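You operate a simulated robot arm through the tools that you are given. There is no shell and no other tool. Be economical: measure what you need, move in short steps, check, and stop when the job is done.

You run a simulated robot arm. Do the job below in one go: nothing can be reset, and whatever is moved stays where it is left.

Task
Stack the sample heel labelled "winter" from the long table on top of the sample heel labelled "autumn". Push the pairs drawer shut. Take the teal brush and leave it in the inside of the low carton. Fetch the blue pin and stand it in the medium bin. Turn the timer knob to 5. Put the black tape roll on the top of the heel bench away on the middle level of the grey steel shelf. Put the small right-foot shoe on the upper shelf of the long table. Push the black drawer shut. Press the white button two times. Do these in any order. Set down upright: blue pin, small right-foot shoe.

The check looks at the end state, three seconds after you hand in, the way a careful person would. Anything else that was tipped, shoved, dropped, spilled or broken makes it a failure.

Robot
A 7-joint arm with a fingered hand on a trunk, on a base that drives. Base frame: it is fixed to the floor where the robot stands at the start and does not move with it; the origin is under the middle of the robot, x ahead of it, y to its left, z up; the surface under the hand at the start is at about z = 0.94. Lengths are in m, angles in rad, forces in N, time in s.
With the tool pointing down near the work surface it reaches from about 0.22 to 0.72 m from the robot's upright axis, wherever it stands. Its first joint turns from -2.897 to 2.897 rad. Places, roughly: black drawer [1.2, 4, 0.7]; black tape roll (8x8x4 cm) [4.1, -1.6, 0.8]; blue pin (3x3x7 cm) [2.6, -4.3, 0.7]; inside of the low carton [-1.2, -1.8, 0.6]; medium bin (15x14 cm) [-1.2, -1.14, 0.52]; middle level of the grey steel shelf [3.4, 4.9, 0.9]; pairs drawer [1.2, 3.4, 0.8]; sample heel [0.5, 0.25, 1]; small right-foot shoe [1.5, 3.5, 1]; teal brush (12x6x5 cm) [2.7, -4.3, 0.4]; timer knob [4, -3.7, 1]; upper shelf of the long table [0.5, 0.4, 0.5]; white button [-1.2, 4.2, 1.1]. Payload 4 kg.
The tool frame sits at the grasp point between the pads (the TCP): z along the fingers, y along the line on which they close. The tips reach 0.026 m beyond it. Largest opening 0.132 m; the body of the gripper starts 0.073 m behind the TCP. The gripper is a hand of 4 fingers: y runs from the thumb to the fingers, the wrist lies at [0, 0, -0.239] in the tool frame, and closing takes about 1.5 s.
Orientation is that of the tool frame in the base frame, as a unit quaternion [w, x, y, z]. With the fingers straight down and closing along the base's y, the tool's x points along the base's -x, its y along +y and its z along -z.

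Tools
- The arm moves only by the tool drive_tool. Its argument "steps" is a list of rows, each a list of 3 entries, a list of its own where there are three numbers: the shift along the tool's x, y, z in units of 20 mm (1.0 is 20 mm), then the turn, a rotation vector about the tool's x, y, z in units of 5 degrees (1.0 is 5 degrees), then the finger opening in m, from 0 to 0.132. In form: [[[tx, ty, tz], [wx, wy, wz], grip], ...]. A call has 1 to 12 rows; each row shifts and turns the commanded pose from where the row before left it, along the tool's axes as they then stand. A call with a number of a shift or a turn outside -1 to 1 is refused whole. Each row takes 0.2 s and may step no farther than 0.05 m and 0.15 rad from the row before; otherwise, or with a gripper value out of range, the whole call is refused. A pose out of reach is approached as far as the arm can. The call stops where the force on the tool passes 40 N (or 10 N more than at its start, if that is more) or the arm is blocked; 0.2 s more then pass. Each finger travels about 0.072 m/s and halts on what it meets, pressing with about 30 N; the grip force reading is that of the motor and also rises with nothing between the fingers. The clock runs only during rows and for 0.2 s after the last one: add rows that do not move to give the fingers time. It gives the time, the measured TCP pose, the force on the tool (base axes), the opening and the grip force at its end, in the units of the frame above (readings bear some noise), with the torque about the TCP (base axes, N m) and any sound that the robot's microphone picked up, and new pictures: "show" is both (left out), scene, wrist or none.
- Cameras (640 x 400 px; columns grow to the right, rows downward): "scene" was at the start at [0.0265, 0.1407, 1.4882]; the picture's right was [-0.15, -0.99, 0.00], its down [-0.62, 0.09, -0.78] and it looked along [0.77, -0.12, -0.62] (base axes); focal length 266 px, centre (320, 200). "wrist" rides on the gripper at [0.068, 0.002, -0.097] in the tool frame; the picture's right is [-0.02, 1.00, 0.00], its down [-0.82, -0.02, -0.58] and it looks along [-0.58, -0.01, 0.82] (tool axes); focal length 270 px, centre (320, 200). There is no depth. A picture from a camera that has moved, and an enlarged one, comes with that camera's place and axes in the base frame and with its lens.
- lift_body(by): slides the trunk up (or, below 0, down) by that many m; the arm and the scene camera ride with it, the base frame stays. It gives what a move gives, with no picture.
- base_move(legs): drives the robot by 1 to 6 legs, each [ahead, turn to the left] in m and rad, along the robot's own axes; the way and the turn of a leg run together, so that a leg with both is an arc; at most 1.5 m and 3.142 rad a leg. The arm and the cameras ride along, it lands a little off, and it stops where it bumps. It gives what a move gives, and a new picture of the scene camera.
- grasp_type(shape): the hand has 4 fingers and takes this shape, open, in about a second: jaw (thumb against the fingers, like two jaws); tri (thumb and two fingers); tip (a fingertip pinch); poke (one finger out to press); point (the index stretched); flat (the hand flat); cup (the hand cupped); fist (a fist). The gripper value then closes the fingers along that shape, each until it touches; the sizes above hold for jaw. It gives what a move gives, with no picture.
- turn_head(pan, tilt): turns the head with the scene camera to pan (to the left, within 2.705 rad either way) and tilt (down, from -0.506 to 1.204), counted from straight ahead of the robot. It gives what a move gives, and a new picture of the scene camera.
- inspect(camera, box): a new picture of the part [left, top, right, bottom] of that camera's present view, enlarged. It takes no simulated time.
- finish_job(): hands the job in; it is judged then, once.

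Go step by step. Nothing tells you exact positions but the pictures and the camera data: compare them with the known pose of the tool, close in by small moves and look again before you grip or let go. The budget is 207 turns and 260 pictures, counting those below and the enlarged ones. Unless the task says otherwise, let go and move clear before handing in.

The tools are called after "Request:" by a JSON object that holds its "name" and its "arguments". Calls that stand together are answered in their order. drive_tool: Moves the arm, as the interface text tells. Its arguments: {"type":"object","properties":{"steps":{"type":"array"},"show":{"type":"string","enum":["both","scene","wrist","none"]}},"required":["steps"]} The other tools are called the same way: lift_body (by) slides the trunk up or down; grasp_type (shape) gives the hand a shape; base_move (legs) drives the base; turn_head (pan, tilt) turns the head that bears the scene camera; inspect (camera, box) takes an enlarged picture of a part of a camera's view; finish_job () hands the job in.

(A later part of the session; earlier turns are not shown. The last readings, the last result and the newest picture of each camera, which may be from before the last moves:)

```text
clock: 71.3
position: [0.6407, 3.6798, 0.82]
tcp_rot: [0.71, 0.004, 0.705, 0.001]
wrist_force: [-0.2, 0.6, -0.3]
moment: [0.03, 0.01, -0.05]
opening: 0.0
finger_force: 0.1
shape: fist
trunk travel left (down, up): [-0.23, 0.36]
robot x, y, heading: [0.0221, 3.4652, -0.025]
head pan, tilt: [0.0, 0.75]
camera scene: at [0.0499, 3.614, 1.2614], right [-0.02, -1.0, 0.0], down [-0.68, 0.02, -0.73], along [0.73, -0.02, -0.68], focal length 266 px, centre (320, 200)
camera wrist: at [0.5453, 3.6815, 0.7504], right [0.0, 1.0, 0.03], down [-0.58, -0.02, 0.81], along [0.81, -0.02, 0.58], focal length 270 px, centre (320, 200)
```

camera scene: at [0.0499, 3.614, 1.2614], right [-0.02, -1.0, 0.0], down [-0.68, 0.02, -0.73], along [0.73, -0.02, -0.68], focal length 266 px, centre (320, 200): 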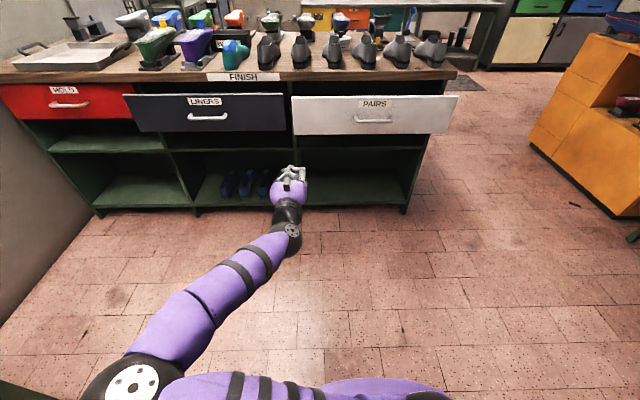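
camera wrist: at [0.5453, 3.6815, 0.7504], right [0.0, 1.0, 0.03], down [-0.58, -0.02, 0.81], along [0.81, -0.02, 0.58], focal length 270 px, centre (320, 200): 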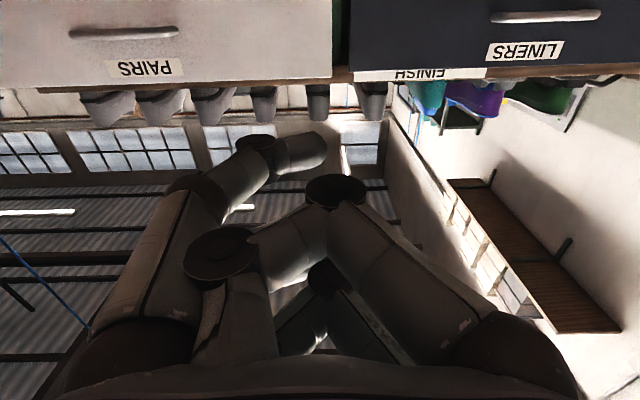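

Tool points forward at z=0.82. Pairs front at x≈1.06 (handle y≈3.37), Liners front x≈1.10 (handle y≈4.04), bench edge x≈1.21. I shift right beside the pairs handle, drive closer, and look.

Request:
{"name": "drive_tool", "arguments": {"steps": [[[0.2, -1, 0], [0, 0, 0], 0], [[0.2, -1, 0], [0, 0, 0], 0], [[0.2, -1, 0], [0, 0, 0], 0], [[0.2, -1, 0], [0, 0, 0], 0], [[0.2, -1, 0], [0, 0, 0], 0], [[0.2, -1, 0], [0, 0, 0], 0], [[0.2, -1, 0], [0, 0, 0], 0], [[0.2, -1, 0], [0, 0, 0], 0], [[0, -0.3, 0], [0, 0, 0], 0]], "show": "none"}}

Request:
{"name": "base_move", "arguments": {"legs": [[0.27, 0.02]]}}

```text
clock: 73.3
position: [0.6417, 3.5135, 0.7854]
tcp_rot: [0.708, 0.001, 0.706, 0.002]
wrist_force: [1.1, 0.4, -0.6]
moment: [0.05, -0.01, 0.02]
opening: 0.0
finger_force: 0.2
shape: fist
trunk travel left (down, up): [-0.23, 0.36]
robot x, y, heading: [0.0207, 3.4591, -0.023]
head pan, tilt: [0.0, 0.75]
```

```text
clock: 75.2
position: [0.9096, 3.5191, 0.7867]
tcp_rot: [0.709, -0.004, 0.705, 0.008]
wrist_force: [0.5, 0.2, -0.4]
moment: [0.03, 0.0, -0.03]
opening: 0.0
finger_force: 0.1
shape: fist
trunk travel left (down, up): [-0.23, 0.36]
robot x, y, heading: [0.2929, 3.4559, -0.007]
head pan, tilt: [0.0, 0.75]
camera scene: at [0.3171, 3.6102, 1.2614], right [-0.01, -1.0, 0.0], down [-0.68, 0.0, -0.73], along [0.73, -0.01, -0.68], focal length 266 px, centre (320, 200)
```

scene: 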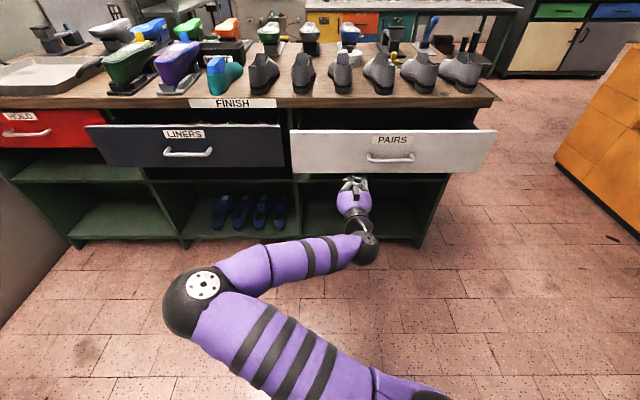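

I push straight ahead on the pairs front.

Request:
{"name": "drive_tool", "arguments": {"steps": [[[0, 0, 1], [0, 0, 0], 0], [[0, 0, 1], [0, 0, 0], 0], [[0, 0, 1], [0, 0, 0], 0], [[0, 0, 1], [0, 0, 0], 0], [[0, 0, 1], [0, 0, 0], 0], [[0, 0, 1], [0, 0, 0], 0], [[0, 0, 1], [0, 0, 0], 0], [[0, 0, 1], [0, 0, 0], 0], [[0, 0, 1], [0, 0, 0], 0]], "show": "scene"}}

```text
clock: 77.2
position: [1.0903, 3.5237, 0.7859]
tcp_rot: [0.709, -0.004, 0.706, 0.007]
wrist_force: [0.3, 0.2, 0.4]
moment: [-0.02, 0.0, -0.02]
opening: 0.0001
finger_force: 0.0
shape: fist
trunk travel left (down, up): [-0.23, 0.36]
robot x, y, heading: [0.2894, 3.4551, -0.011]
head pan, tilt: [0.0, 0.75]
camera scene: at [0.3171, 3.6102, 1.2614], right [-0.01, -1.0, 0.0], down [-0.68, 0.0, -0.73], along [0.73, -0.01, -0.68], focal length 266 px, centre (320, 200)
```

scene: 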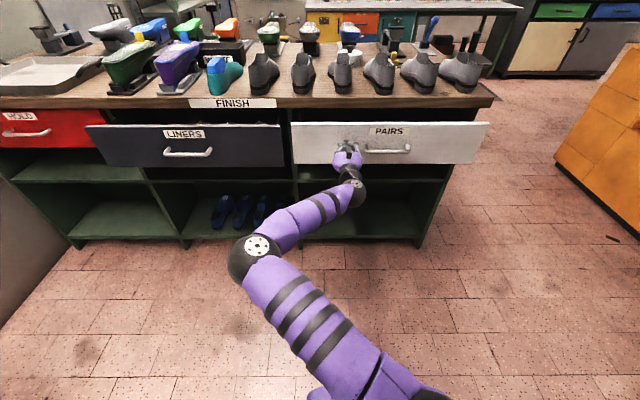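

The drawer is moving in. I continue.

Request:
{"name": "drive_tool", "arguments": {"steps": [[[0, 0, 1], [0, 0, 0], 0], [[0, 0, 1], [0, 0, 0], 0], [[0, 0, 1], [0, 0, 0], 0], [[0, 0, 0.7], [0, 0, 0], 0], [[0, 0, 0.7], [0, 0, 0], 0], [[0, 0, 0.5], [0, 0, 0], 0], [[0, 0, 0.5], [0, 0, 0], 0], [[0, 0, 0.5], [0, 0, 0], 0], [[0, 0, 0.5], [0, 0, 0], 0]], "show": "scene"}}

```text
clock: 79.2
position: [1.2151, 3.5182, 0.7883]
tcp_rot: [0.708, 0.0, 0.706, 0.004]
wrist_force: [-31.2, -11.2, -1.0]
moment: [-0.21, 0.53, -0.1]
opening: 0.0001
finger_force: 0.1
shape: fist
trunk travel left (down, up): [-0.23, 0.36]
robot x, y, heading: [0.2922, 3.4559, -0.005]
head pan, tilt: [0.0, 0.75]
camera scene: at [0.3147, 3.6095, 1.2616], right [-0.01, -1.0, 0.0], down [-0.68, 0.01, -0.73], along [0.73, 0.0, -0.68], focal length 266 px, centre (320, 200)
```

scene: 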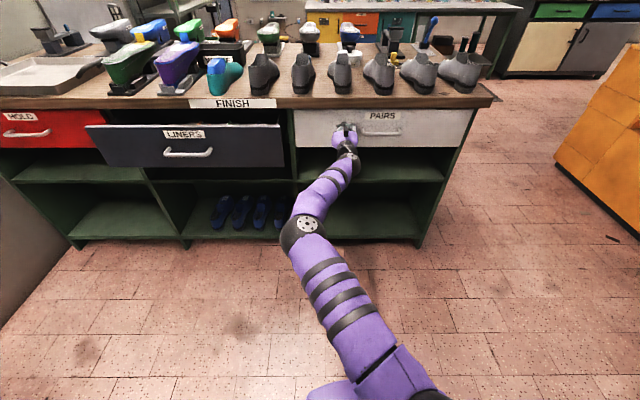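

The pairs drawer is shut flush. I withdraw and reposition the base to the left for the dark drawer.

Request:
{"name": "drive_tool", "arguments": {"steps": [[[0, 0, -1], [0, 0, 0], 0], [[0, 0, -1], [0, 0, 0], 0], [[0, 0, -1], [0, 0, 0], 0], [[0, 0, -1], [0, 0, 0], 0], [[0, 0, -1], [0, 0, 0], 0], [[0, 0, -1], [0, 0, 0], 0], [[0, 0, -1], [0, 0, 0], 0], [[0, 0, -1], [0, 0, 0], 0], [[0, 0, -1], [0, 0, 0], 0], [[0, 0, -1], [0, 0, 0], 0], [[0, 0, -1], [0, 0, 0], 0], [[0, 0, -1], [0, 0, 0], 0]], "show": "none"}}

Request:
{"name": "base_move", "arguments": {"legs": [[-0.15, 0], [0, 1.571], [0.4, 0], [0, -1.571], [0.15, 0]]}}

```text
clock: 81.8
position: [0.9775, 3.5196, 0.7864]
tcp_rot: [0.709, -0.004, 0.705, 0.008]
wrist_force: [0.8, -0.2, 0.8]
moment: [0.0, 0.02, 0.03]
opening: 0.0001
finger_force: 0.1
shape: fist
trunk travel left (down, up): [-0.23, 0.36]
robot x, y, heading: [0.2943, 3.4595, -0.011]
head pan, tilt: [0.0, 0.75]
```

```text
clock: 89.0
position: [0.0929, 4.431, 0.785]
tcp_rot: [0.501, -0.497, 0.502, 0.499]
wrist_force: [-5.4, -25.6, 2.7]
moment: [-0.43, 0.13, -0.06]
opening: 0.0002
finger_force: 0.1
shape: fist
trunk travel left (down, up): [-0.23, 0.36]
robot x, y, heading: [0.149, 3.7492, 1.562]
head pan, tilt: [0.0, 0.75]
stopped in leg 3: the force on the tool passed its limit at 119 N (the readings are from after the stop); the commanded pose is now the measured one
camera scene: at [-0.0046, 3.7749, 1.2615], right [1.0, -0.01, 0.0], down [-0.01, -0.68, -0.73], along [0.01, 0.73, -0.68], focal length 266 px, centre (320, 200)
```

scene: 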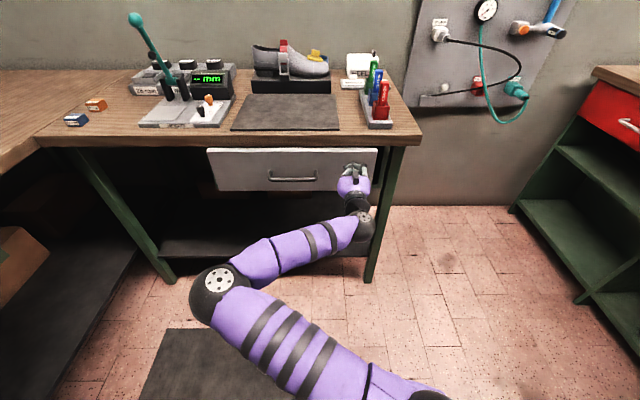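

The fist bumped the north bench's drawer front while driving; I back off and check whether it moved.

Request:
{"name": "base_move", "arguments": {"legs": [[-0.1, 0]]}}

Request:
{"name": "inspect", "arguments": {"camera": "scene", "box": [180, 40, 430, 240]}}

```text
clock: 90.1
position: [0.0943, 4.3358, 0.7824]
tcp_rot: [0.501, -0.498, 0.503, 0.498]
wrist_force: [-0.1, 0.2, 0.3]
moment: [0.0, -0.03, 0.01]
opening: 0.0
finger_force: 0.0
shape: fist
trunk travel left (down, up): [-0.23, 0.36]
robot x, y, heading: [0.1465, 3.6542, 1.56]
head pan, tilt: [0.0, 0.75]
camera scene: at [-0.0051, 3.6793, 1.2614], right [1.0, -0.01, 0.0], down [-0.01, -0.68, -0.73], along [0.01, 0.73, -0.68], focal length 266 px, centre (320, 200)
```

scene: 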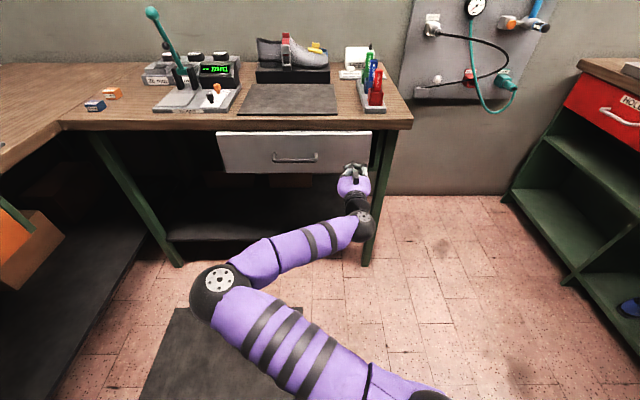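

```text
2.00 times, centred on (305, 140) of scene
camera zoom: at [-0.0051, 3.6793, 1.2614], right [1.0, -0.01, 0.0], down [-0.01, -0.68, -0.73], along [0.01, 0.73, -0.68], focal length 531 px, centre (350, 320)
```

zoom: 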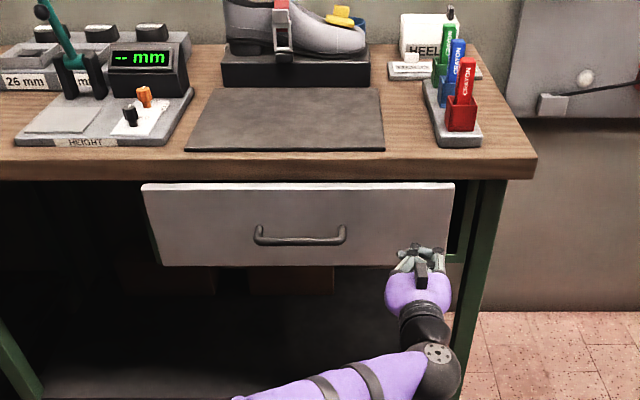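

The drawer looks unchanged within what I can measure. I turn to the liners drawer.

Request:
{"name": "base_move", "arguments": {"legs": [[0, -1.565], [0.13, 0]]}}

Request:
{"name": "drive_tool", "arguments": {"steps": [[[0, 1, 0], [0, 0, 0], 0], [[0, 1, 0], [0, 0, 0], 0], [[0, 1, 0], [0, 0, 0], 0], [[0, 1, 0], [0, 0, 0], 0], [[0, 1, 0], [0, 0, 0], 0], [[0, 1, 0], [0, 0, 0], 0], [[0, 1, 0], [0, 0, 0], 0], [[0, 1, 0], [0, 0, 0], 0], [[0, 1, 0], [0, 0, 0], 0], [[0, 0, 0], [0, 0, 0], 0]], "show": "scene"}}

```text
clock: 95.6
position: [0.9537, 3.71, 0.7819]
tcp_rot: [0.706, 0.003, 0.708, 0.0]
wrist_force: [-0.6, 0.6, 0.2]
moment: [0.0, -0.01, 0.02]
opening: 0.0
finger_force: 0.1
shape: fist
trunk travel left (down, up): [-0.23, 0.36]
robot x, y, heading: [0.272, 3.6534, 0.002]
head pan, tilt: [0.0, 0.75]
camera scene: at [0.2967, 3.807, 1.2615], right [0.0, -1.0, 0.0], down [-0.68, 0.0, -0.73], along [0.73, 0.0, -0.68], focal length 266 px, centre (320, 200)
```

scene: 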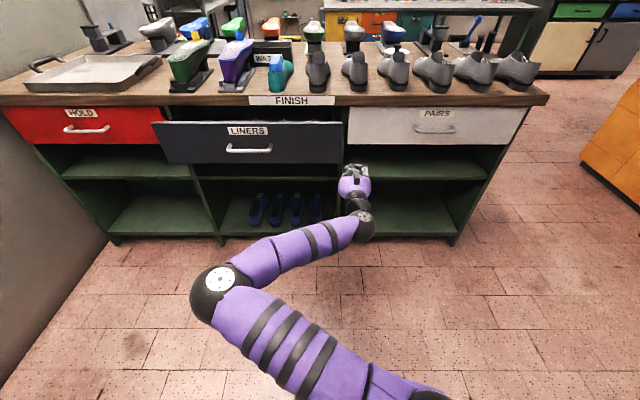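

```text
clock: 97.8
position: [0.9548, 3.8923, 0.7843]
tcp_rot: [0.707, 0.002, 0.707, -0.001]
wrist_force: [0.9, -0.1, 0.3]
moment: [-0.03, -0.02, -0.02]
opening: 0.0
finger_force: 0.0
shape: fist
trunk travel left (down, up): [-0.23, 0.36]
robot x, y, heading: [0.2747, 3.6555, 0.002]
head pan, tilt: [0.0, 0.75]
camera scene: at [0.2969, 3.8071, 1.2614], right [0.0, -1.0, 0.0], down [-0.68, 0.0, -0.73], along [0.73, 0.0, -0.68], focal length 266 px, centre (320, 200)
```

scene: 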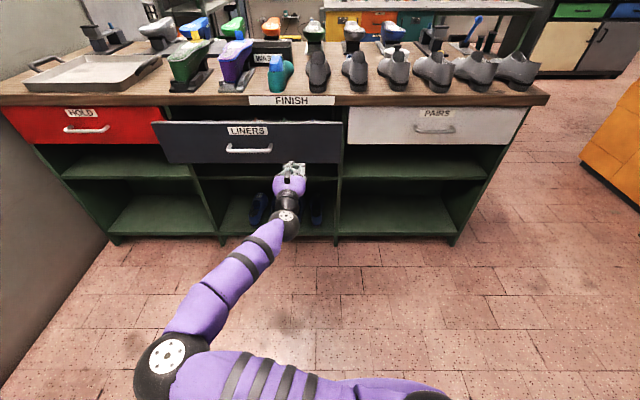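

I push the dark drawer.

Request:
{"name": "drive_tool", "arguments": {"steps": [[[0, 0, 1], [0, 0, 0], 0], [[0, 0, 1], [0, 0, 0], 0], [[0, 0, 1], [0, 0, 0], 0], [[0, 0, 1], [0, 0, 0], 0], [[0, 0, 1], [0, 0, 0], 0], [[0, 0, 1], [0, 0, 0], 0], [[0, 0, 1], [0, 0, 0], 0], [[0, 0, 1], [0, 0, 0], 0], [[0, 0, 1], [0, 0, 0], 0], [[0, 0, 1], [0, 0, 0], 0], [[0, 0, 1], [0, 0, 0], 0], [[0, 0, 0.8], [0, 0, 0], 0]], "show": "none"}}

Request:
{"name": "drive_tool", "arguments": {"steps": [[[0, 0, 0.5], [0, 0, 0], 0], [[0, 0, 0.5], [0, 0, 0], 0], [[0, 0, 0.5], [0, 0, 0], 0], [[0, 0, 0.5], [0, 0, 0], 0]], "show": "scene"}}

```text
clock: 100.4
position: [1.1912, 3.8884, 0.7819]
tcp_rot: [0.706, 0.004, 0.708, -0.001]
wrist_force: [0.5, -0.2, 0.4]
moment: [-0.01, 0.03, -0.01]
opening: 0.0
finger_force: 0.0
shape: fist
trunk travel left (down, up): [-0.23, 0.36]
robot x, y, heading: [0.2701, 3.6523, 0.002]
head pan, tilt: [0.0, 0.75]
```

```text
clock: 101.4
position: [1.2192, 3.8855, 0.7829]
tcp_rot: [0.708, 0.005, 0.706, -0.001]
wrist_force: [-30.0, -5.2, 1.1]
moment: [-0.13, 0.59, -0.2]
opening: 0.0001
finger_force: 0.2
shape: fist
out of reach, approached as far as the arm can: row 3, 4
trunk travel left (down, up): [-0.23, 0.36]
robot x, y, heading: [0.2697, 3.6505, -0.003]
head pan, tilt: [0.0, 0.75]
stopped in row 4: the force on the tool passed its limit at 60 N (the readings are from after the stop); the commanded pose is now the measured one
camera scene: at [0.2935, 3.8063, 1.2617], right [0.0, -1.0, 0.0], down [-0.68, 0.0, -0.73], along [0.73, 0.0, -0.68], focal length 266 px, centre (320, 200)
```

scene: 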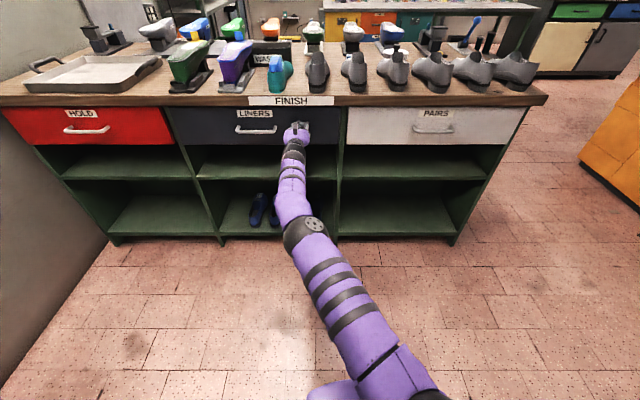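

Both drawers appear flush. I withdraw and check closely.

Request:
{"name": "drive_tool", "arguments": {"steps": [[[0, 0, -1], [0, 0, 0], 0], [[0, 0, -1], [0, 0, 0], 0], [[0, 0, -1], [0, 0, 0], 0], [[0, 0, -1], [0, 0, 0], 0], [[0, 0, -1], [0, 0, 0], 0], [[0, 0, -1], [0, 0, 0], 0], [[0, 0, -1], [0, 0, 0], 0], [[0, 0, -1], [0, 0, 0], 0], [[0, 0, -1], [0, 0, 0], 0], [[0, 0, -1], [0, 0, 0], 0], [[0, 0, -1], [0, 0, 0], 0], [[0, 0, -1], [0, 0, 0], 0]], "show": "none"}}

Request:
{"name": "inspect", "arguments": {"camera": "scene", "box": [0, 30, 560, 200]}}

Request:
{"name": "lift_body", "arguments": {"by": 0.36}}

Request:
{"name": "turn_head", "arguments": {"pan": -0.2, "tilt": 0.7}}

Request:
{"name": "inspect", "arguments": {"camera": "scene", "box": [220, 90, 520, 250]}}

```text
clock: 104.0
position: [0.9888, 3.8908, 0.7799]
tcp_rot: [0.707, 0.003, 0.708, 0.0]
wrist_force: [0.2, 0.4, 0.5]
moment: [0.0, -0.04, 0.04]
opening: 0.0003
finger_force: 0.0
shape: fist
out of reach, approached as far as the arm can: row 1
trunk travel left (down, up): [-0.23, 0.36]
robot x, y, heading: [0.2716, 3.6525, -0.003]
head pan, tilt: [0.0, 0.75]
```

```text
1.14 times, centred on (280, 115) of scene
camera zoom: at [0.2967, 3.807, 1.2615], right [0.0, -1.0, 0.0], down [-0.68, 0.0, -0.73], along [0.73, 0.0, -0.68], focal length 304 px, centre (366, 297)
```

zoom: 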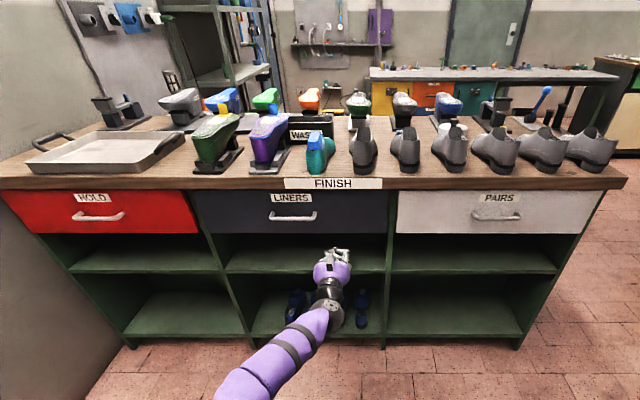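

```text
clock: 107.5
position: [0.9889, 3.8912, 1.1399]
tcp_rot: [0.707, 0.004, 0.708, 0.0]
wrist_force: [0.4, -0.6, 0.0]
moment: [0.02, 0.02, 0.0]
opening: 0.0
finger_force: 0.1
shape: fist
trunk travel left (down, up): [-0.59, 0.0]
robot x, y, heading: [0.2718, 3.6556, -0.002]
head pan, tilt: [0.0, 0.75]
```

```text
clock: 108.2
position: [0.9897, 3.8911, 1.1405]
tcp_rot: [0.707, 0.003, 0.708, 0.0]
wrist_force: [-0.5, -0.5, -0.2]
moment: [0.02, 0.02, 0.02]
opening: 0.0
finger_force: 0.0
shape: fist
trunk travel left (down, up): [-0.59, 0.0]
robot x, y, heading: [0.2714, 3.6533, -0.001]
head pan, tilt: [-0.201, 0.7]
camera scene: at [0.2969, 3.7902, 1.6257], right [-0.2, -0.98, 0.0], down [-0.63, 0.13, -0.76], along [0.75, -0.15, -0.64], focal length 266 px, centre (320, 200)
```

scene: 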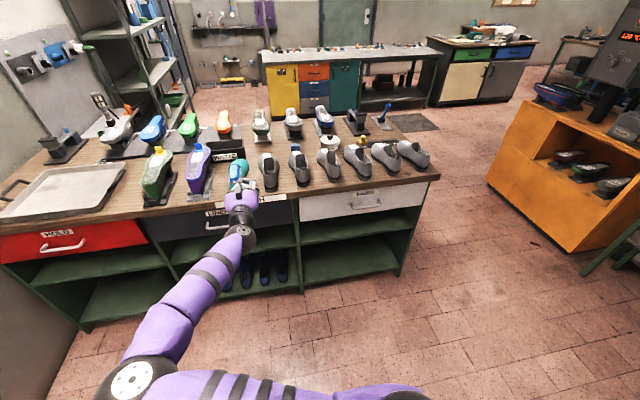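

```text
2.13 times, centred on (370, 170) of scene
camera zoom: at [0.2969, 3.7902, 1.6257], right [-0.2, -0.98, 0.0], down [-0.63, 0.13, -0.76], along [0.75, -0.15, -0.64], focal length 567 px, centre (213, 264)
```

zoom: 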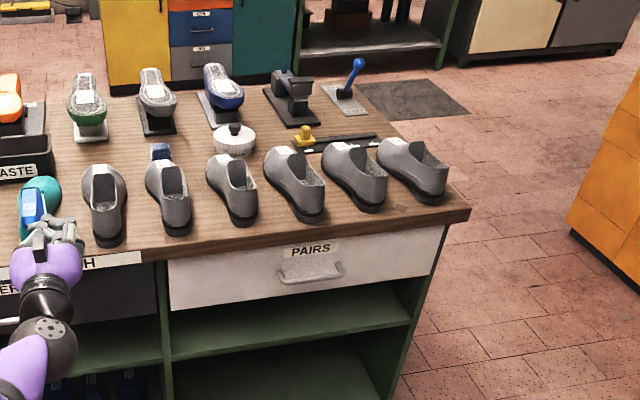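

Both drawers are shut. Next I need to identify the small right-foot shoe from above, so I rotate the hand back to pointing down while rising, and open it.

Request:
{"name": "drive_tool", "arguments": {"steps": [[[-0.6, -0.9, -0.3], [0, 1, 0], 0], [[-0.57, -0.9, -0.35], [0, 1, 0], 0], [[-0.54, -0.9, -0.4], [0, 1, 0], 0], [[-0.5, -0.9, -0.45], [0, 1, 0], 0], [[-0.46, -0.9, -0.49], [0, 1, 0], 0], [[-0.42, -0.9, -0.53], [0, 1, 0], 0], [[-0.37, -0.9, -0.56], [0, 1, 0], 0], [[-0.32, -0.9, -0.6], [0, 1, 0], 0], [[-0.27, -0.9, -0.62], [0, 1, 0], 0], [[-0.2, -0.9, -0.64], [0, 1, 0], 0], [[-0.16, -0.9, -0.65], [0, 1, 0], 0], [[-0.1, -0.9, -0.67], [0, 1, 0], 0]], "show": "none"}}

Request:
{"name": "drive_tool", "arguments": {"steps": [[[-0.04, -0.9, -0.67], [0, 1, 0], 0], [[0, -0.9, -0.67], [0, 1, 0], 0], [[0, -0.9, -0.67], [0, 1, 0], 0], [[0, -0.9, -0.67], [0, 1, 0], 0], [[0, -0.9, -0.6], [0, 1, 0], 0], [[0, -0.9, -0.6], [0, 1, 0], 0], [[0, 0, 0], [0, 0, 0], 0]], "show": "none"}}

Request:
{"name": "grasp_type", "arguments": {"shape": "jaw"}}

Request:
{"name": "base_move", "arguments": {"legs": [[0.2, 0]]}}

```text
clock: 110.8
position: [0.9167, 3.679, 1.2741]
tcp_rot: [0.287, 0.016, 0.958, -0.013]
wrist_force: [0.6, 0.6, 0.0]
moment: [0.0, 0.01, 0.03]
opening: 0.0002
finger_force: 0.1
shape: fist
out of reach, approached as far as the arm can: row 7, 8
trunk travel left (down, up): [-0.59, 0.0]
robot x, y, heading: [0.2746, 3.6543, -0.003]
head pan, tilt: [-0.201, 0.7]
```

```text
clock: 112.4
position: [0.8745, 3.5798, 1.3394]
tcp_rot: [0.03, 0.019, 0.999, -0.009]
wrist_force: [-0.3, 1.1, 1.2]
moment: [0.0, 0.05, 0.01]
opening: 0.0001
finger_force: 0.0
shape: fist
out of reach, approached as far as the arm can: row 6
trunk travel left (down, up): [-0.59, 0.0]
robot x, y, heading: [0.2718, 3.6575, -0.001]
head pan, tilt: [-0.201, 0.7]
```

```text
clock: 113.3
position: [0.8735, 3.5807, 1.3391]
tcp_rot: [0.031, 0.02, 0.999, -0.01]
wrist_force: [0.5, 0.4, 0.5]
moment: [-0.04, 0.02, 0.01]
opening: 0.132
finger_force: 0.1
shape: jaw
trunk travel left (down, up): [-0.59, 0.0]
robot x, y, heading: [0.2696, 3.6513, 0.0]
head pan, tilt: [-0.201, 0.7]
```

```text
clock: 114.9
position: [1.0704, 3.5783, 1.3387]
tcp_rot: [0.031, 0.021, 0.999, -0.01]
wrist_force: [-0.3, -0.4, -0.9]
moment: [-0.03, 0.02, 0.02]
opening: 0.1319
finger_force: 0.0
shape: jaw
trunk travel left (down, up): [-0.59, 0.0]
robot x, y, heading: [0.4698, 3.6515, -0.003]
head pan, tilt: [-0.201, 0.7]
camera scene: at [0.4944, 3.7895, 1.6256], right [-0.2, -0.98, 0.0], down [-0.63, 0.13, -0.76], along [0.75, -0.15, -0.65], focal length 266 px, centre (320, 200)
```

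scene: 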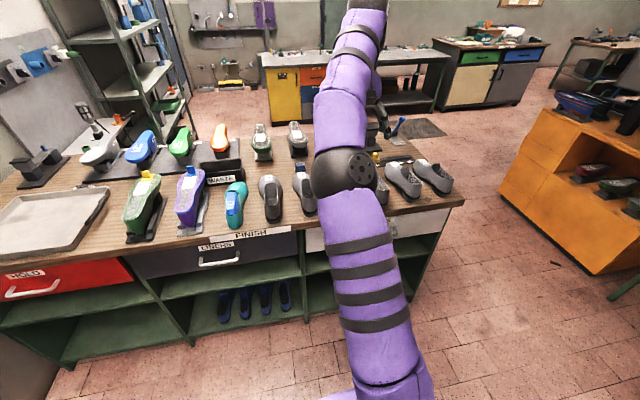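

I take a wrist picture looking over the shoes.

Request:
{"name": "drive_tool", "arguments": {"steps": [[[0, -1, 0], [0, 0, 0], 0.132], [[0, -1, 0], [0, 0, 0], 0.132], [[0, -1, 0], [0, 0, 0], 0.132], [[0, -1, 0], [0, 0, 0], 0.132], [[0, 0, 0], [0, 0, 0], 0.132]], "show": "wrist"}}

```text
clock: 116.1
position: [1.0462, 3.5193, 1.3278]
tcp_rot: [0.033, 0.02, 0.999, -0.01]
wrist_force: [0.3, 0.4, 0.3]
moment: [0.0, -0.01, 0.02]
opening: 0.132
finger_force: 0.0
shape: jaw
out of reach, approached as far as the arm can: row 1, 2, 3, 4
trunk travel left (down, up): [-0.59, 0.0]
robot x, y, heading: [0.4652, 3.6529, -0.006]
head pan, tilt: [-0.201, 0.7]
camera wrist: at [0.9726, 3.5257, 1.4196], right [0.07, 1.0, -0.02], down [0.78, -0.04, 0.63], along [0.63, -0.06, -0.78], focal length 270 px, centre (320, 200)
```

wrist: 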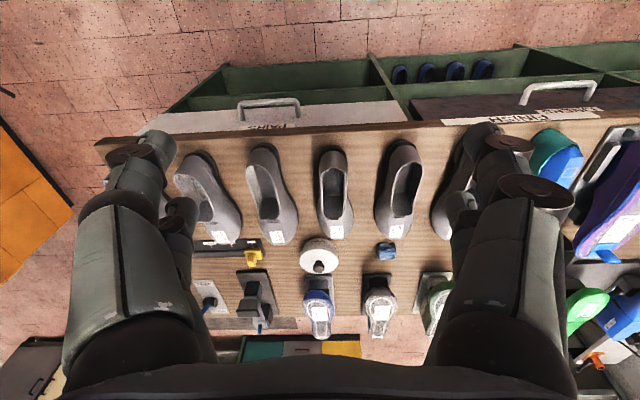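

The shoes have small white labels at the toes; I zoom.

Request:
{"name": "inspect", "arguments": {"camera": "wrist", "box": [160, 120, 320, 260]}}

Request:
{"name": "inspect", "arguments": {"camera": "wrist", "box": [300, 120, 480, 260]}}

```text
2.86 times, centred on (240, 190) of wrist
camera zoom: at [0.9726, 3.5257, 1.4196], right [0.07, 1.0, -0.02], down [0.78, -0.04, 0.63], along [0.63, -0.06, -0.78], focal length 772 px, centre (549, 229)
```

zoom: 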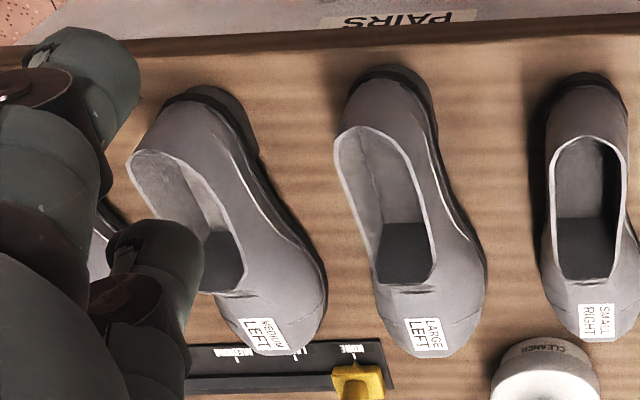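

```text
2.86 times, centred on (390, 190) of wrist
camera zoom: at [0.9726, 3.5257, 1.4196], right [0.07, 1.0, -0.02], down [0.78, -0.04, 0.63], along [0.63, -0.06, -0.78], focal length 772 px, centre (120, 229)
```

zoom: 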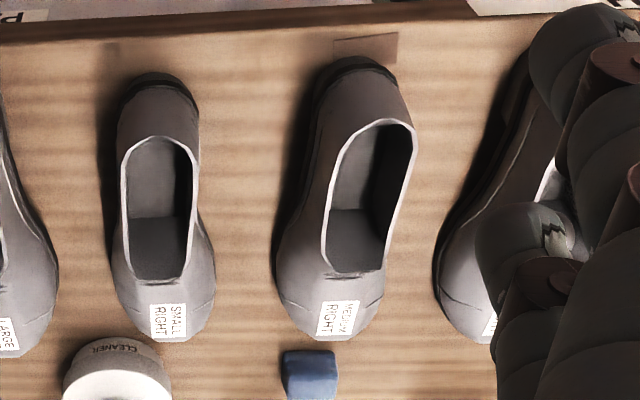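

The SMALL RIGHT shoe is the third from the left, around (1.33, 3.52). I drive 0.19 closer and look down again.

Request:
{"name": "base_move", "arguments": {"legs": [[0.19, 0]]}}

Request:
{"name": "drive_tool", "arguments": {"steps": [[[0, 0, 0], [0.45, 0.65, 0], 0.132], [[0, 0, 1], [0, 0, 0], 0.132], [[-0.5, 0, 1], [0, 0, 0], 0.132], [[-0.5, 0, 1], [0, 0, 0], 0.132], [[-0.5, 0, 1], [0, 0, 0], 0.132], [[-0.5, 0, 1], [0, 0, 0], 0.132], [[0, 0, 0], [0, 0, 0], 0.132]], "show": "wrist"}}

```text
clock: 117.7
position: [1.237, 3.5161, 1.3268]
tcp_rot: [0.031, 0.022, 0.999, -0.01]
wrist_force: [0.4, 0.0, -0.1]
moment: [0.01, 0.02, -0.01]
opening: 0.1317
finger_force: 0.1
shape: jaw
trunk travel left (down, up): [-0.59, 0.0]
robot x, y, heading: [0.6591, 3.6542, -0.007]
head pan, tilt: [-0.201, 0.7]
camera scene: at [0.684, 3.7884, 1.6256], right [-0.21, -0.98, 0.0], down [-0.63, 0.13, -0.76], along [0.75, -0.16, -0.65], focal length 266 px, centre (320, 200)
```

scene: 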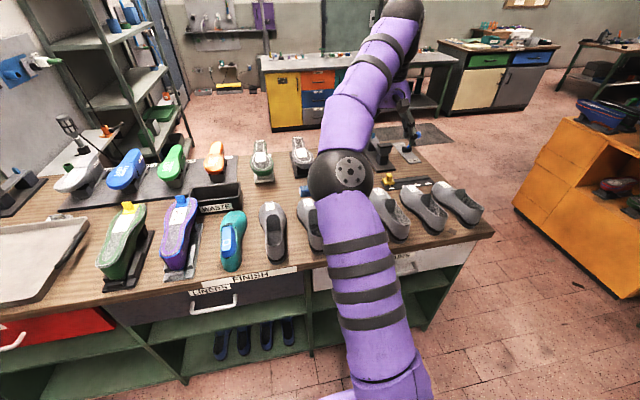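

```text
clock: 119.3
position: [1.2718, 3.5109, 1.2266]
tcp_rot: [0.003, 0.024, 0.999, -0.03]
wrist_force: [-0.4, 0.0, 0.8]
moment: [-0.01, 0.02, -0.03]
opening: 0.1317
finger_force: 0.1
shape: jaw
out of reach, approached as far as the arm can: row 1
trunk travel left (down, up): [-0.59, 0.0]
robot x, y, heading: [0.6534, 3.6515, -0.009]
head pan, tilt: [-0.201, 0.7]
camera wrist: at [1.2029, 3.5212, 1.3218], right [0.07, 1.0, -0.06], down [0.81, -0.03, 0.58], along [0.58, -0.09, -0.81], focal length 270 px, centre (320, 200)
```

wrist: 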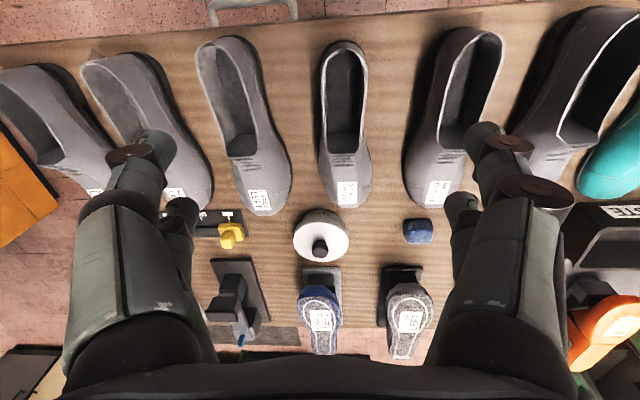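

I correct the small tilt and move above the shoe's middle (about x 1.345, y 3.525), lowering to 1.06.

Request:
{"name": "drive_tool", "arguments": {"steps": [[[0, 0, 0], [-0.7, 0, 0.6], 0.115], [[-0.7, 0.15, 1], [0, 0, 0], 0.115], [[-0.7, 0.15, 1], [0, 0, 0], 0.115], [[-0.7, 0.15, 1], [0, 0, 0], 0.115], [[-0.7, 0.15, 1], [0, 0, 0], 0.115], [[-0.7, 0.15, 1], [0, 0, 0], 0.115], [[0, 0, 1], [0, 0, 0], 0.115], [[0, 0, 1], [0, 0, 0], 0.115], [[0, 0, 1], [0, 0, 0], 0.115], [[0, 0, 0], [0, 0, 0], 0.115]], "show": "wrist"}}

```text
clock: 121.5
position: [1.3286, 3.5434, 1.0958]
tcp_rot: [0.005, 0.05, 0.999, 0.001]
wrist_force: [-1.1, 0.1, 0.5]
moment: [0.02, 0.04, 0.04]
opening: 0.1152
finger_force: 0.0
shape: jaw
out of reach, approached as far as the arm can: row 3, 4, 5, 6
trunk travel left (down, up): [-0.59, 0.0]
robot x, y, heading: [0.6592, 3.6504, -0.006]
head pan, tilt: [-0.201, 0.7]
camera wrist: at [1.2599, 3.5521, 1.192], right [0.12, 0.99, 0.0], down [0.8, -0.1, 0.58], along [0.58, -0.07, -0.81], focal length 270 px, centre (320, 200)
```

wrist: 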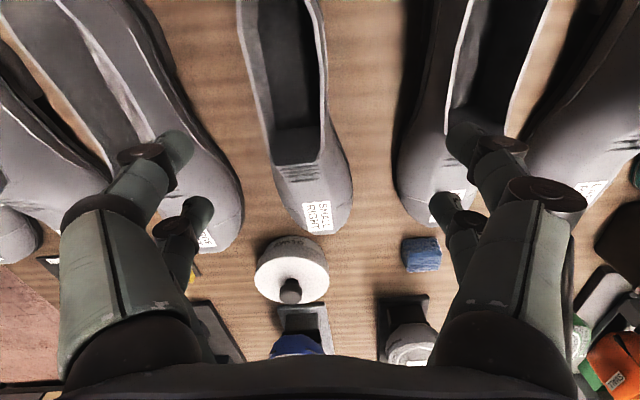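

Shoe centre is at y≈3.523. I undo the yaw, shift right 2 cm, and stay at this height to confirm.

Request:
{"name": "drive_tool", "arguments": {"steps": [[[0, 0, 0], [0, 0, -1], 0.115], [[0, -1, 0], [0, 0, 0], 0.115], [[-0.8, 0, 0.5], [0, 0, 0], 0.115], [[0, 0, 0], [0, 0, 0], 0.115]], "show": "wrist"}}

```text
clock: 122.5
position: [1.3337, 3.5246, 1.0915]
tcp_rot: [0.006, 0.007, 1.0, 0.0]
wrist_force: [0.4, 0.3, -0.8]
moment: [-0.03, -0.01, -0.01]
opening: 0.1149
finger_force: 0.0
shape: jaw
out of reach, approached as far as the arm can: row 3
trunk travel left (down, up): [-0.59, 0.0]
robot x, y, heading: [0.6559, 3.6511, -0.007]
head pan, tilt: [-0.201, 0.7]
camera wrist: at [1.2662, 3.5269, 1.1873], right [0.04, 1.0, 0.0], down [0.81, -0.03, 0.59], along [0.58, -0.02, -0.81], focal length 270 px, centre (320, 200)
```

wrist: 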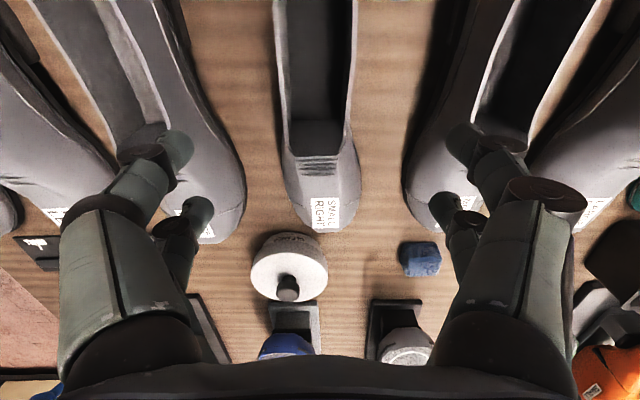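

Centred. I lower by the trunk around the shoe.

Request:
{"name": "lift_body", "arguments": {"by": -0.1}}

Request:
{"name": "drive_tool", "arguments": {"steps": [[[0, 0, 0], [0, 0, 0], 0.115]], "show": "both"}}

```text
clock: 123.8
position: [1.3349, 3.5241, 0.9923]
tcp_rot: [0.005, 0.006, 1.0, 0.001]
wrist_force: [-0.1, -0.1, -0.7]
moment: [0.01, 0.0, 0.01]
opening: 0.115
finger_force: 0.0
shape: jaw
trunk travel left (down, up): [-0.49, 0.1]
robot x, y, heading: [0.6536, 3.6514, -0.011]
head pan, tilt: [-0.201, 0.7]
```

```text
clock: 124.2
position: [1.3335, 3.524, 0.9922]
tcp_rot: [0.005, 0.005, 1.0, 0.002]
wrist_force: [0.1, 0.6, -0.5]
moment: [0.02, 0.0, 0.0]
opening: 0.1151
finger_force: 0.0
shape: jaw
trunk travel left (down, up): [-0.49, 0.1]
robot x, y, heading: [0.6573, 3.6533, -0.008]
head pan, tilt: [-0.201, 0.7]
camera scene: at [0.6831, 3.7884, 1.5257], right [-0.21, -0.98, 0.0], down [-0.63, 0.13, -0.76], along [0.75, -0.16, -0.64], focal length 266 px, centre (320, 200)
camera wrist: at [1.2657, 3.5267, 1.0875], right [0.04, 1.0, 0.0], down [0.81, -0.03, 0.59], along [0.59, -0.02, -0.81], focal length 270 px, centre (320, 200)
```

scene: 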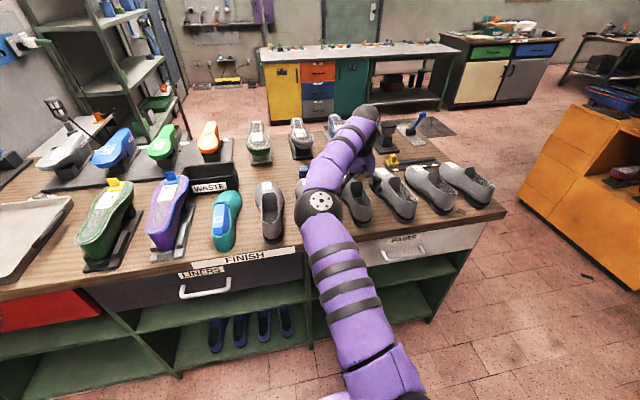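
wrist: 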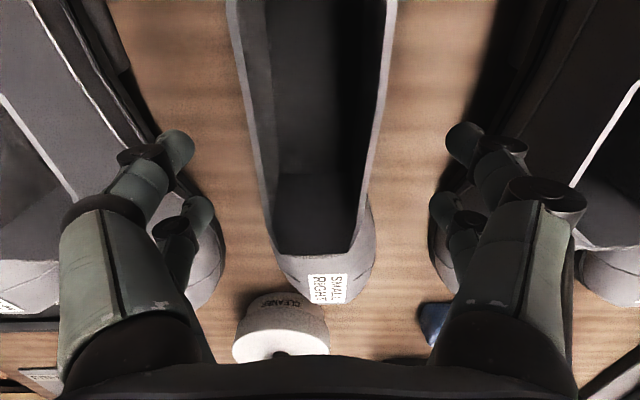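

The shoe's centre is slightly further forward. I drive 3 cm ahead and lower 3.5 cm more.

Request:
{"name": "base_move", "arguments": {"legs": [[0.03, 0]]}}

Request:
{"name": "lift_body", "arguments": {"by": -0.035}}

Request:
{"name": "drive_tool", "arguments": {"steps": [[[0, 0.1, 0], [0, 0, 0], 0.115]], "show": "wrist"}}

```text
clock: 125.0
position: [1.3646, 3.5247, 0.9931]
tcp_rot: [0.005, 0.006, 1.0, 0.001]
wrist_force: [0.0, 0.0, 0.3]
moment: [0.01, -0.04, 0.01]
opening: 0.1151
finger_force: 0.0
shape: jaw
trunk travel left (down, up): [-0.49, 0.1]
robot x, y, heading: [0.6892, 3.6536, -0.008]
head pan, tilt: [-0.201, 0.7]
camera scene: at [0.7134, 3.7882, 1.5256], right [-0.21, -0.98, 0.0], down [-0.63, 0.13, -0.76], along [0.75, -0.16, -0.64], focal length 266 px, centre (320, 200)
```

scene: 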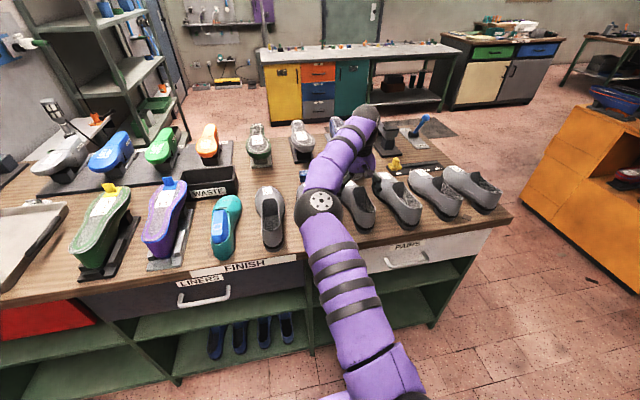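

```text
clock: 125.8
position: [1.3647, 3.5233, 0.9574]
tcp_rot: [0.006, 0.006, 1.0, 0.001]
wrist_force: [-0.8, 0.6, -0.1]
moment: [-0.02, 0.04, -0.03]
opening: 0.1149
finger_force: 0.1
shape: jaw
trunk travel left (down, up): [-0.455, 0.135]
robot x, y, heading: [0.6854, 3.651, -0.007]
head pan, tilt: [-0.201, 0.7]
```

```text
clock: 126.2
position: [1.365, 3.5261, 0.9567]
tcp_rot: [0.004, 0.007, 1.0, 0.0]
wrist_force: [0.9, 0.6, 0.4]
moment: [-0.01, -0.02, 0.03]
opening: 0.1153
finger_force: 0.1
shape: jaw
trunk travel left (down, up): [-0.455, 0.135]
robot x, y, heading: [0.6855, 3.6486, -0.006]
head pan, tilt: [-0.201, 0.7]
camera wrist: at [1.2953, 3.5285, 1.0523], right [0.04, 1.0, 0.0], down [0.81, -0.03, 0.59], along [0.58, -0.02, -0.81], focal length 270 px, centre (320, 200)
```

wrist: 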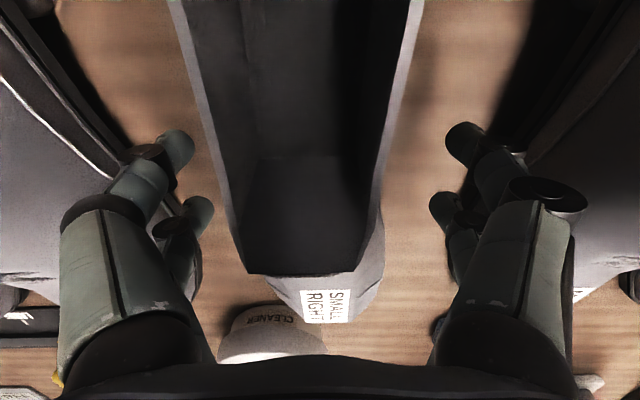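

Fingers straddle the shoe. I close.

Request:
{"name": "drive_tool", "arguments": {"steps": [[[0, 0, 0], [0, 0, 0], 0.09], [[0, 0, 0], [0, 0, 0], 0.07], [[0, 0, 0], [0, 0, 0], 0.05], [[0, 0, 0], [0, 0, 0], 0.03], [[0, 0, 0], [0, 0, 0], 0.03], [[0, 0, 0], [0, 0, 0], 0.03], [[0, 0, 0], [0, 0, 0], 0.03], [[0, 0, 0], [0, 0, 0], 0.03]], "show": "wrist"}}

Request:
{"name": "lift_body", "arguments": {"by": 0.03}}

Request:
{"name": "drive_tool", "arguments": {"steps": [[[0, 0, 0], [0, 0, 0], 0.03]], "show": "wrist"}}

```text
clock: 128.0
position: [1.3632, 3.5264, 0.9559]
tcp_rot: [0.005, 0.007, 1.0, 0.002]
wrist_force: [-1.3, 1.0, -0.3]
moment: [-0.08, -0.09, 0.0]
opening: 0.0574
finger_force: 30.1
shape: jaw
trunk travel left (down, up): [-0.455, 0.135]
robot x, y, heading: [0.6913, 3.6486, -0.01]
head pan, tilt: [-0.201, 0.7]
camera wrist: at [1.2952, 3.5284, 1.0524], right [0.04, 1.0, 0.0], down [0.81, -0.03, 0.59], along [0.59, -0.02, -0.81], focal length 270 px, centre (320, 200)
```

wrist: 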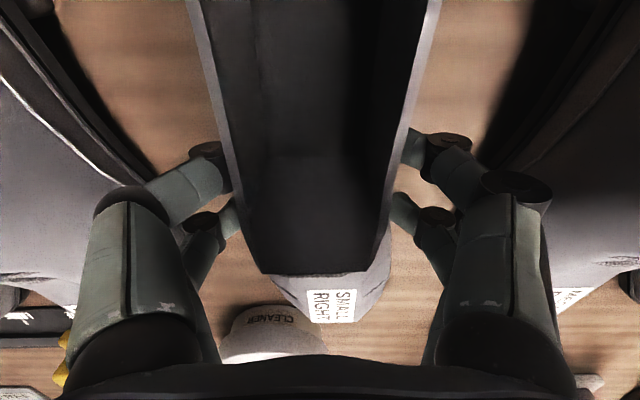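

```text
clock: 128.8
position: [1.3654, 3.5262, 0.9861]
tcp_rot: [0.005, 0.006, 1.0, 0.001]
wrist_force: [-0.2, -0.4, -3.1]
moment: [-0.01, 0.05, -0.02]
opening: 0.0573
finger_force: 30.1
shape: jaw
trunk travel left (down, up): [-0.485, 0.105]
robot x, y, heading: [0.6907, 3.6513, -0.009]
head pan, tilt: [-0.201, 0.7]
```

```text
clock: 129.2
position: [1.365, 3.5264, 0.9863]
tcp_rot: [0.004, 0.006, 1.0, 0.001]
wrist_force: [0.3, -0.8, -3.2]
moment: [0.02, 0.05, 0.01]
opening: 0.0573
finger_force: 30.4
shape: jaw
trunk travel left (down, up): [-0.485, 0.105]
robot x, y, heading: [0.6884, 3.6552, -0.014]
head pan, tilt: [-0.201, 0.7]
camera wrist: at [1.2955, 3.5284, 1.0821], right [0.04, 1.0, 0.0], down [0.81, -0.03, 0.59], along [0.58, -0.02, -0.81], focal length 270 px, centre (320, 200)
```

wrist: 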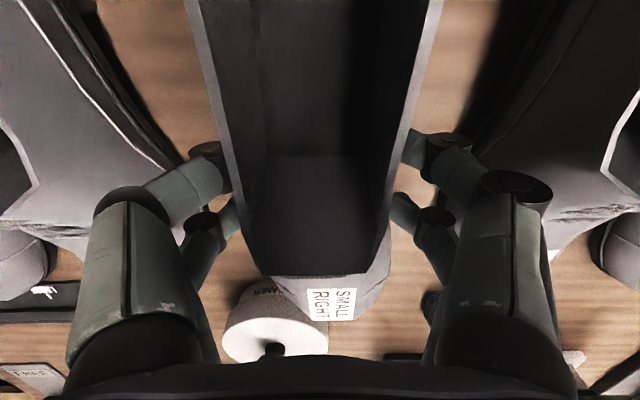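

The shoe is held, but a top grip won't fit under the tabletop; I'll regrip it at the heel with the hand pitched. I set it back down slightly nearer the edge.

Request:
{"name": "base_move", "arguments": {"legs": [[-0.025, 0]]}}

Request:
{"name": "lift_body", "arguments": {"by": -0.026}}

Request:
{"name": "drive_tool", "arguments": {"steps": [[[0, 0, 0.1], [0, 0, 0], 0.03], [[0, 0, 0.1], [0, 0, 0], 0.03], [[0, 0, 0], [0, 0, 0], 0.03]], "show": "none"}}

```text
clock: 130.0
position: [1.3388, 3.5256, 0.9876]
tcp_rot: [0.006, 0.006, 1.0, 0.001]
wrist_force: [-0.2, -0.3, -3.2]
moment: [0.01, 0.04, 0.01]
opening: 0.0575
finger_force: 30.3
shape: jaw
trunk travel left (down, up): [-0.485, 0.105]
robot x, y, heading: [0.6608, 3.6503, -0.008]
head pan, tilt: [-0.201, 0.7]
camera scene: at [0.6879, 3.7883, 1.5207], right [-0.21, -0.98, 0.0], down [-0.63, 0.13, -0.76], along [0.75, -0.16, -0.64], focal length 266 px, centre (320, 200)
```

scene: 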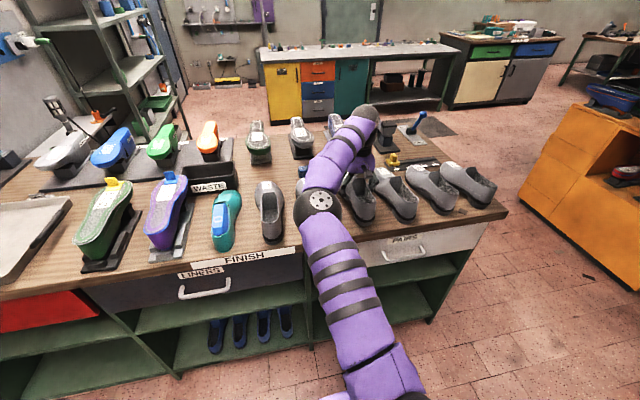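

```text
clock: 130.7
position: [1.3388, 3.5272, 0.9609]
tcp_rot: [0.006, 0.006, 1.0, 0.001]
wrist_force: [0.8, -0.6, -3.7]
moment: [-0.04, 0.07, 0.03]
opening: 0.0571
finger_force: 29.3
shape: jaw
trunk travel left (down, up): [-0.459, 0.131]
robot x, y, heading: [0.6631, 3.6531, -0.005]
head pan, tilt: [-0.201, 0.7]
```

```text
clock: 131.5
position: [1.3388, 3.5269, 0.9569]
tcp_rot: [0.006, 0.006, 1.0, 0.001]
wrist_force: [-1.0, -0.1, -1.4]
moment: [-0.04, -0.02, -0.01]
opening: 0.0573
finger_force: 30.0
shape: jaw
trunk travel left (down, up): [-0.459, 0.131]
robot x, y, heading: [0.6634, 3.6504, -0.01]
head pan, tilt: [-0.201, 0.7]
```

It touches the bench; I release and rise.

Request:
{"name": "drive_tool", "arguments": {"steps": [[[0, 0, 0.05], [0, 0, 0], 0.06], [[0, 0, 0], [0, 0, 0], 0.08], [[0, 0, 0], [0, 0, 0], 0.1], [[0, 0, 0], [0, 0, 0], 0.115], [[0, 0, 0], [0, 0, 0], 0.115], [[0, 0, -0.5], [0, 0, 0], 0.115], [[0, 0, -1], [0, 0, 0], 0.115], [[0, 0, -1], [0, 0, 0], 0.115], [[0, 0, -1], [0, 0, 0], 0.115], [[0, 0, -1], [0, 0, 0], 0.115], [[0, 0, -1], [0, 0, 0], 0.115]], "show": "none"}}

Request:
{"name": "lift_body", "arguments": {"by": 0.131}}

Request:
{"name": "base_move", "arguments": {"legs": [[-0.12, 0]]}}

Request:
{"name": "drive_tool", "arguments": {"steps": [[[0, 0, 0], [0, -1, 0], 0.115], [[0, 0, 0], [0, -1, 0], 0.115], [[0, 0, 0], [0, -1, 0], 0.115], [[0, 0, 0], [0, -1, 0], 0.115], [[0, 0, 0], [0, -1, 0], 0.115], [[0, 0, 0], [0, -1, 0], 0.115], [[0, 0, 0], [0, -1, 0], 0.115], [[0, 0, 0], [0, -1, 0], 0.115], [[0, 0, 0], [0, -1, 0], 0.115], [[0, 0, 0], [0, -1, 0], 0.115], [[0, 0, 0], [0, 0, 0], 0.115]], "show": "both"}}

```text
clock: 133.9
position: [1.3431, 3.5681, 1.0315]
tcp_rot: [0.006, 0.006, 1.0, 0.0]
wrist_force: [-0.2, 0.0, -0.7]
moment: [-0.03, -0.02, 0.0]
opening: 0.1149
finger_force: 0.0
shape: jaw
out of reach, approached as far as the arm can: row 7, 8, 9, 10, 11
trunk travel left (down, up): [-0.459, 0.131]
robot x, y, heading: [0.6619, 3.6523, -0.013]
head pan, tilt: [-0.201, 0.7]
```

```text
clock: 135.5
position: [1.3425, 3.5677, 1.1625]
tcp_rot: [0.006, 0.006, 1.0, -0.001]
wrist_force: [-0.1, 0.3, -0.6]
moment: [0.0, 0.0, -0.01]
opening: 0.1147
finger_force: 0.0
shape: jaw
trunk travel left (down, up): [-0.59, 0.0]
robot x, y, heading: [0.6618, 3.649, -0.006]
head pan, tilt: [-0.201, 0.7]
```

```text
clock: 136.7
position: [1.222, 3.5687, 1.162]
tcp_rot: [0.006, 0.007, 1.0, 0.0]
wrist_force: [0.6, -0.3, -0.6]
moment: [0.02, 0.02, -0.02]
opening: 0.1146
finger_force: 0.0
shape: jaw
trunk travel left (down, up): [-0.59, 0.0]
robot x, y, heading: [0.5361, 3.6523, -0.008]
head pan, tilt: [-0.201, 0.7]
camera scene: at [0.566, 3.7893, 1.6258], right [-0.21, -0.98, 0.0], down [-0.63, 0.13, -0.77], along [0.75, -0.16, -0.64], focal length 266 px, centre (320, 200)
```

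scene: 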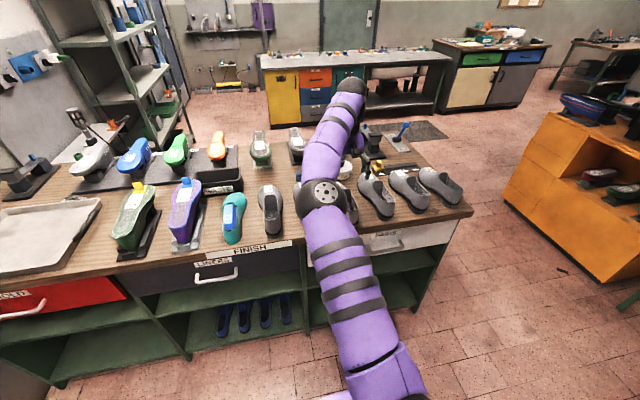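

```text
clock: 139.1
position: [1.2215, 3.5674, 1.1626]
tcp_rot: [0.428, 0.007, 0.904, -0.003]
wrist_force: [-0.7, 0.0, -0.3]
moment: [0.01, -0.02, -0.02]
opening: 0.1148
finger_force: 0.1
shape: jaw
trunk travel left (down, up): [-0.59, 0.0]
robot x, y, heading: [0.5431, 3.6531, -0.002]
head pan, tilt: [-0.201, 0.7]
camera scene: at [0.5667, 3.7894, 1.6257], right [-0.21, -0.98, 0.0], down [-0.63, 0.13, -0.76], along [0.75, -0.16, -0.64], focal length 266 px, centre (320, 200)
camera wrist: at [1.1038, 3.5702, 1.1702], right [0.03, 1.0, 0.02], down [0.07, -0.02, 1.0], along [1.0, -0.03, -0.07], focal length 270 px, centre (320, 200)
```

scene: 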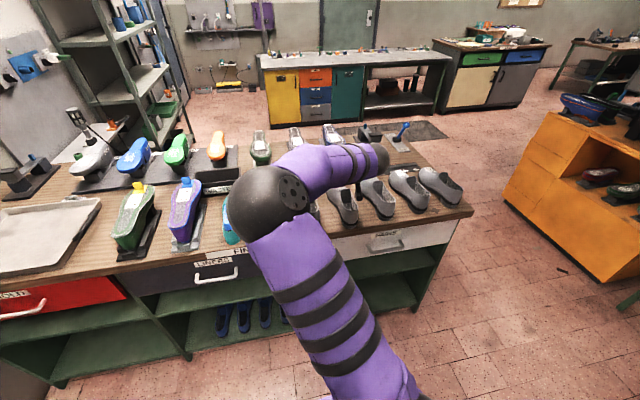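
wrist: 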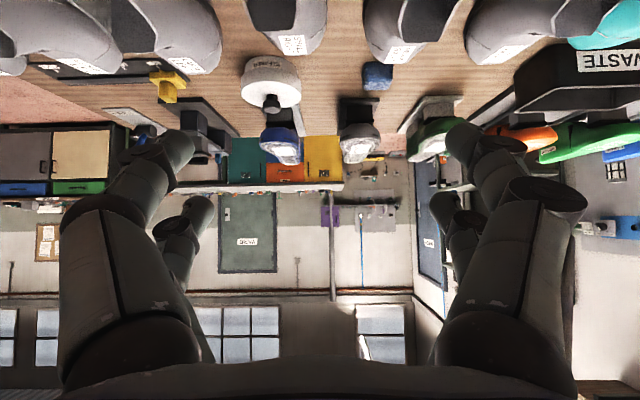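

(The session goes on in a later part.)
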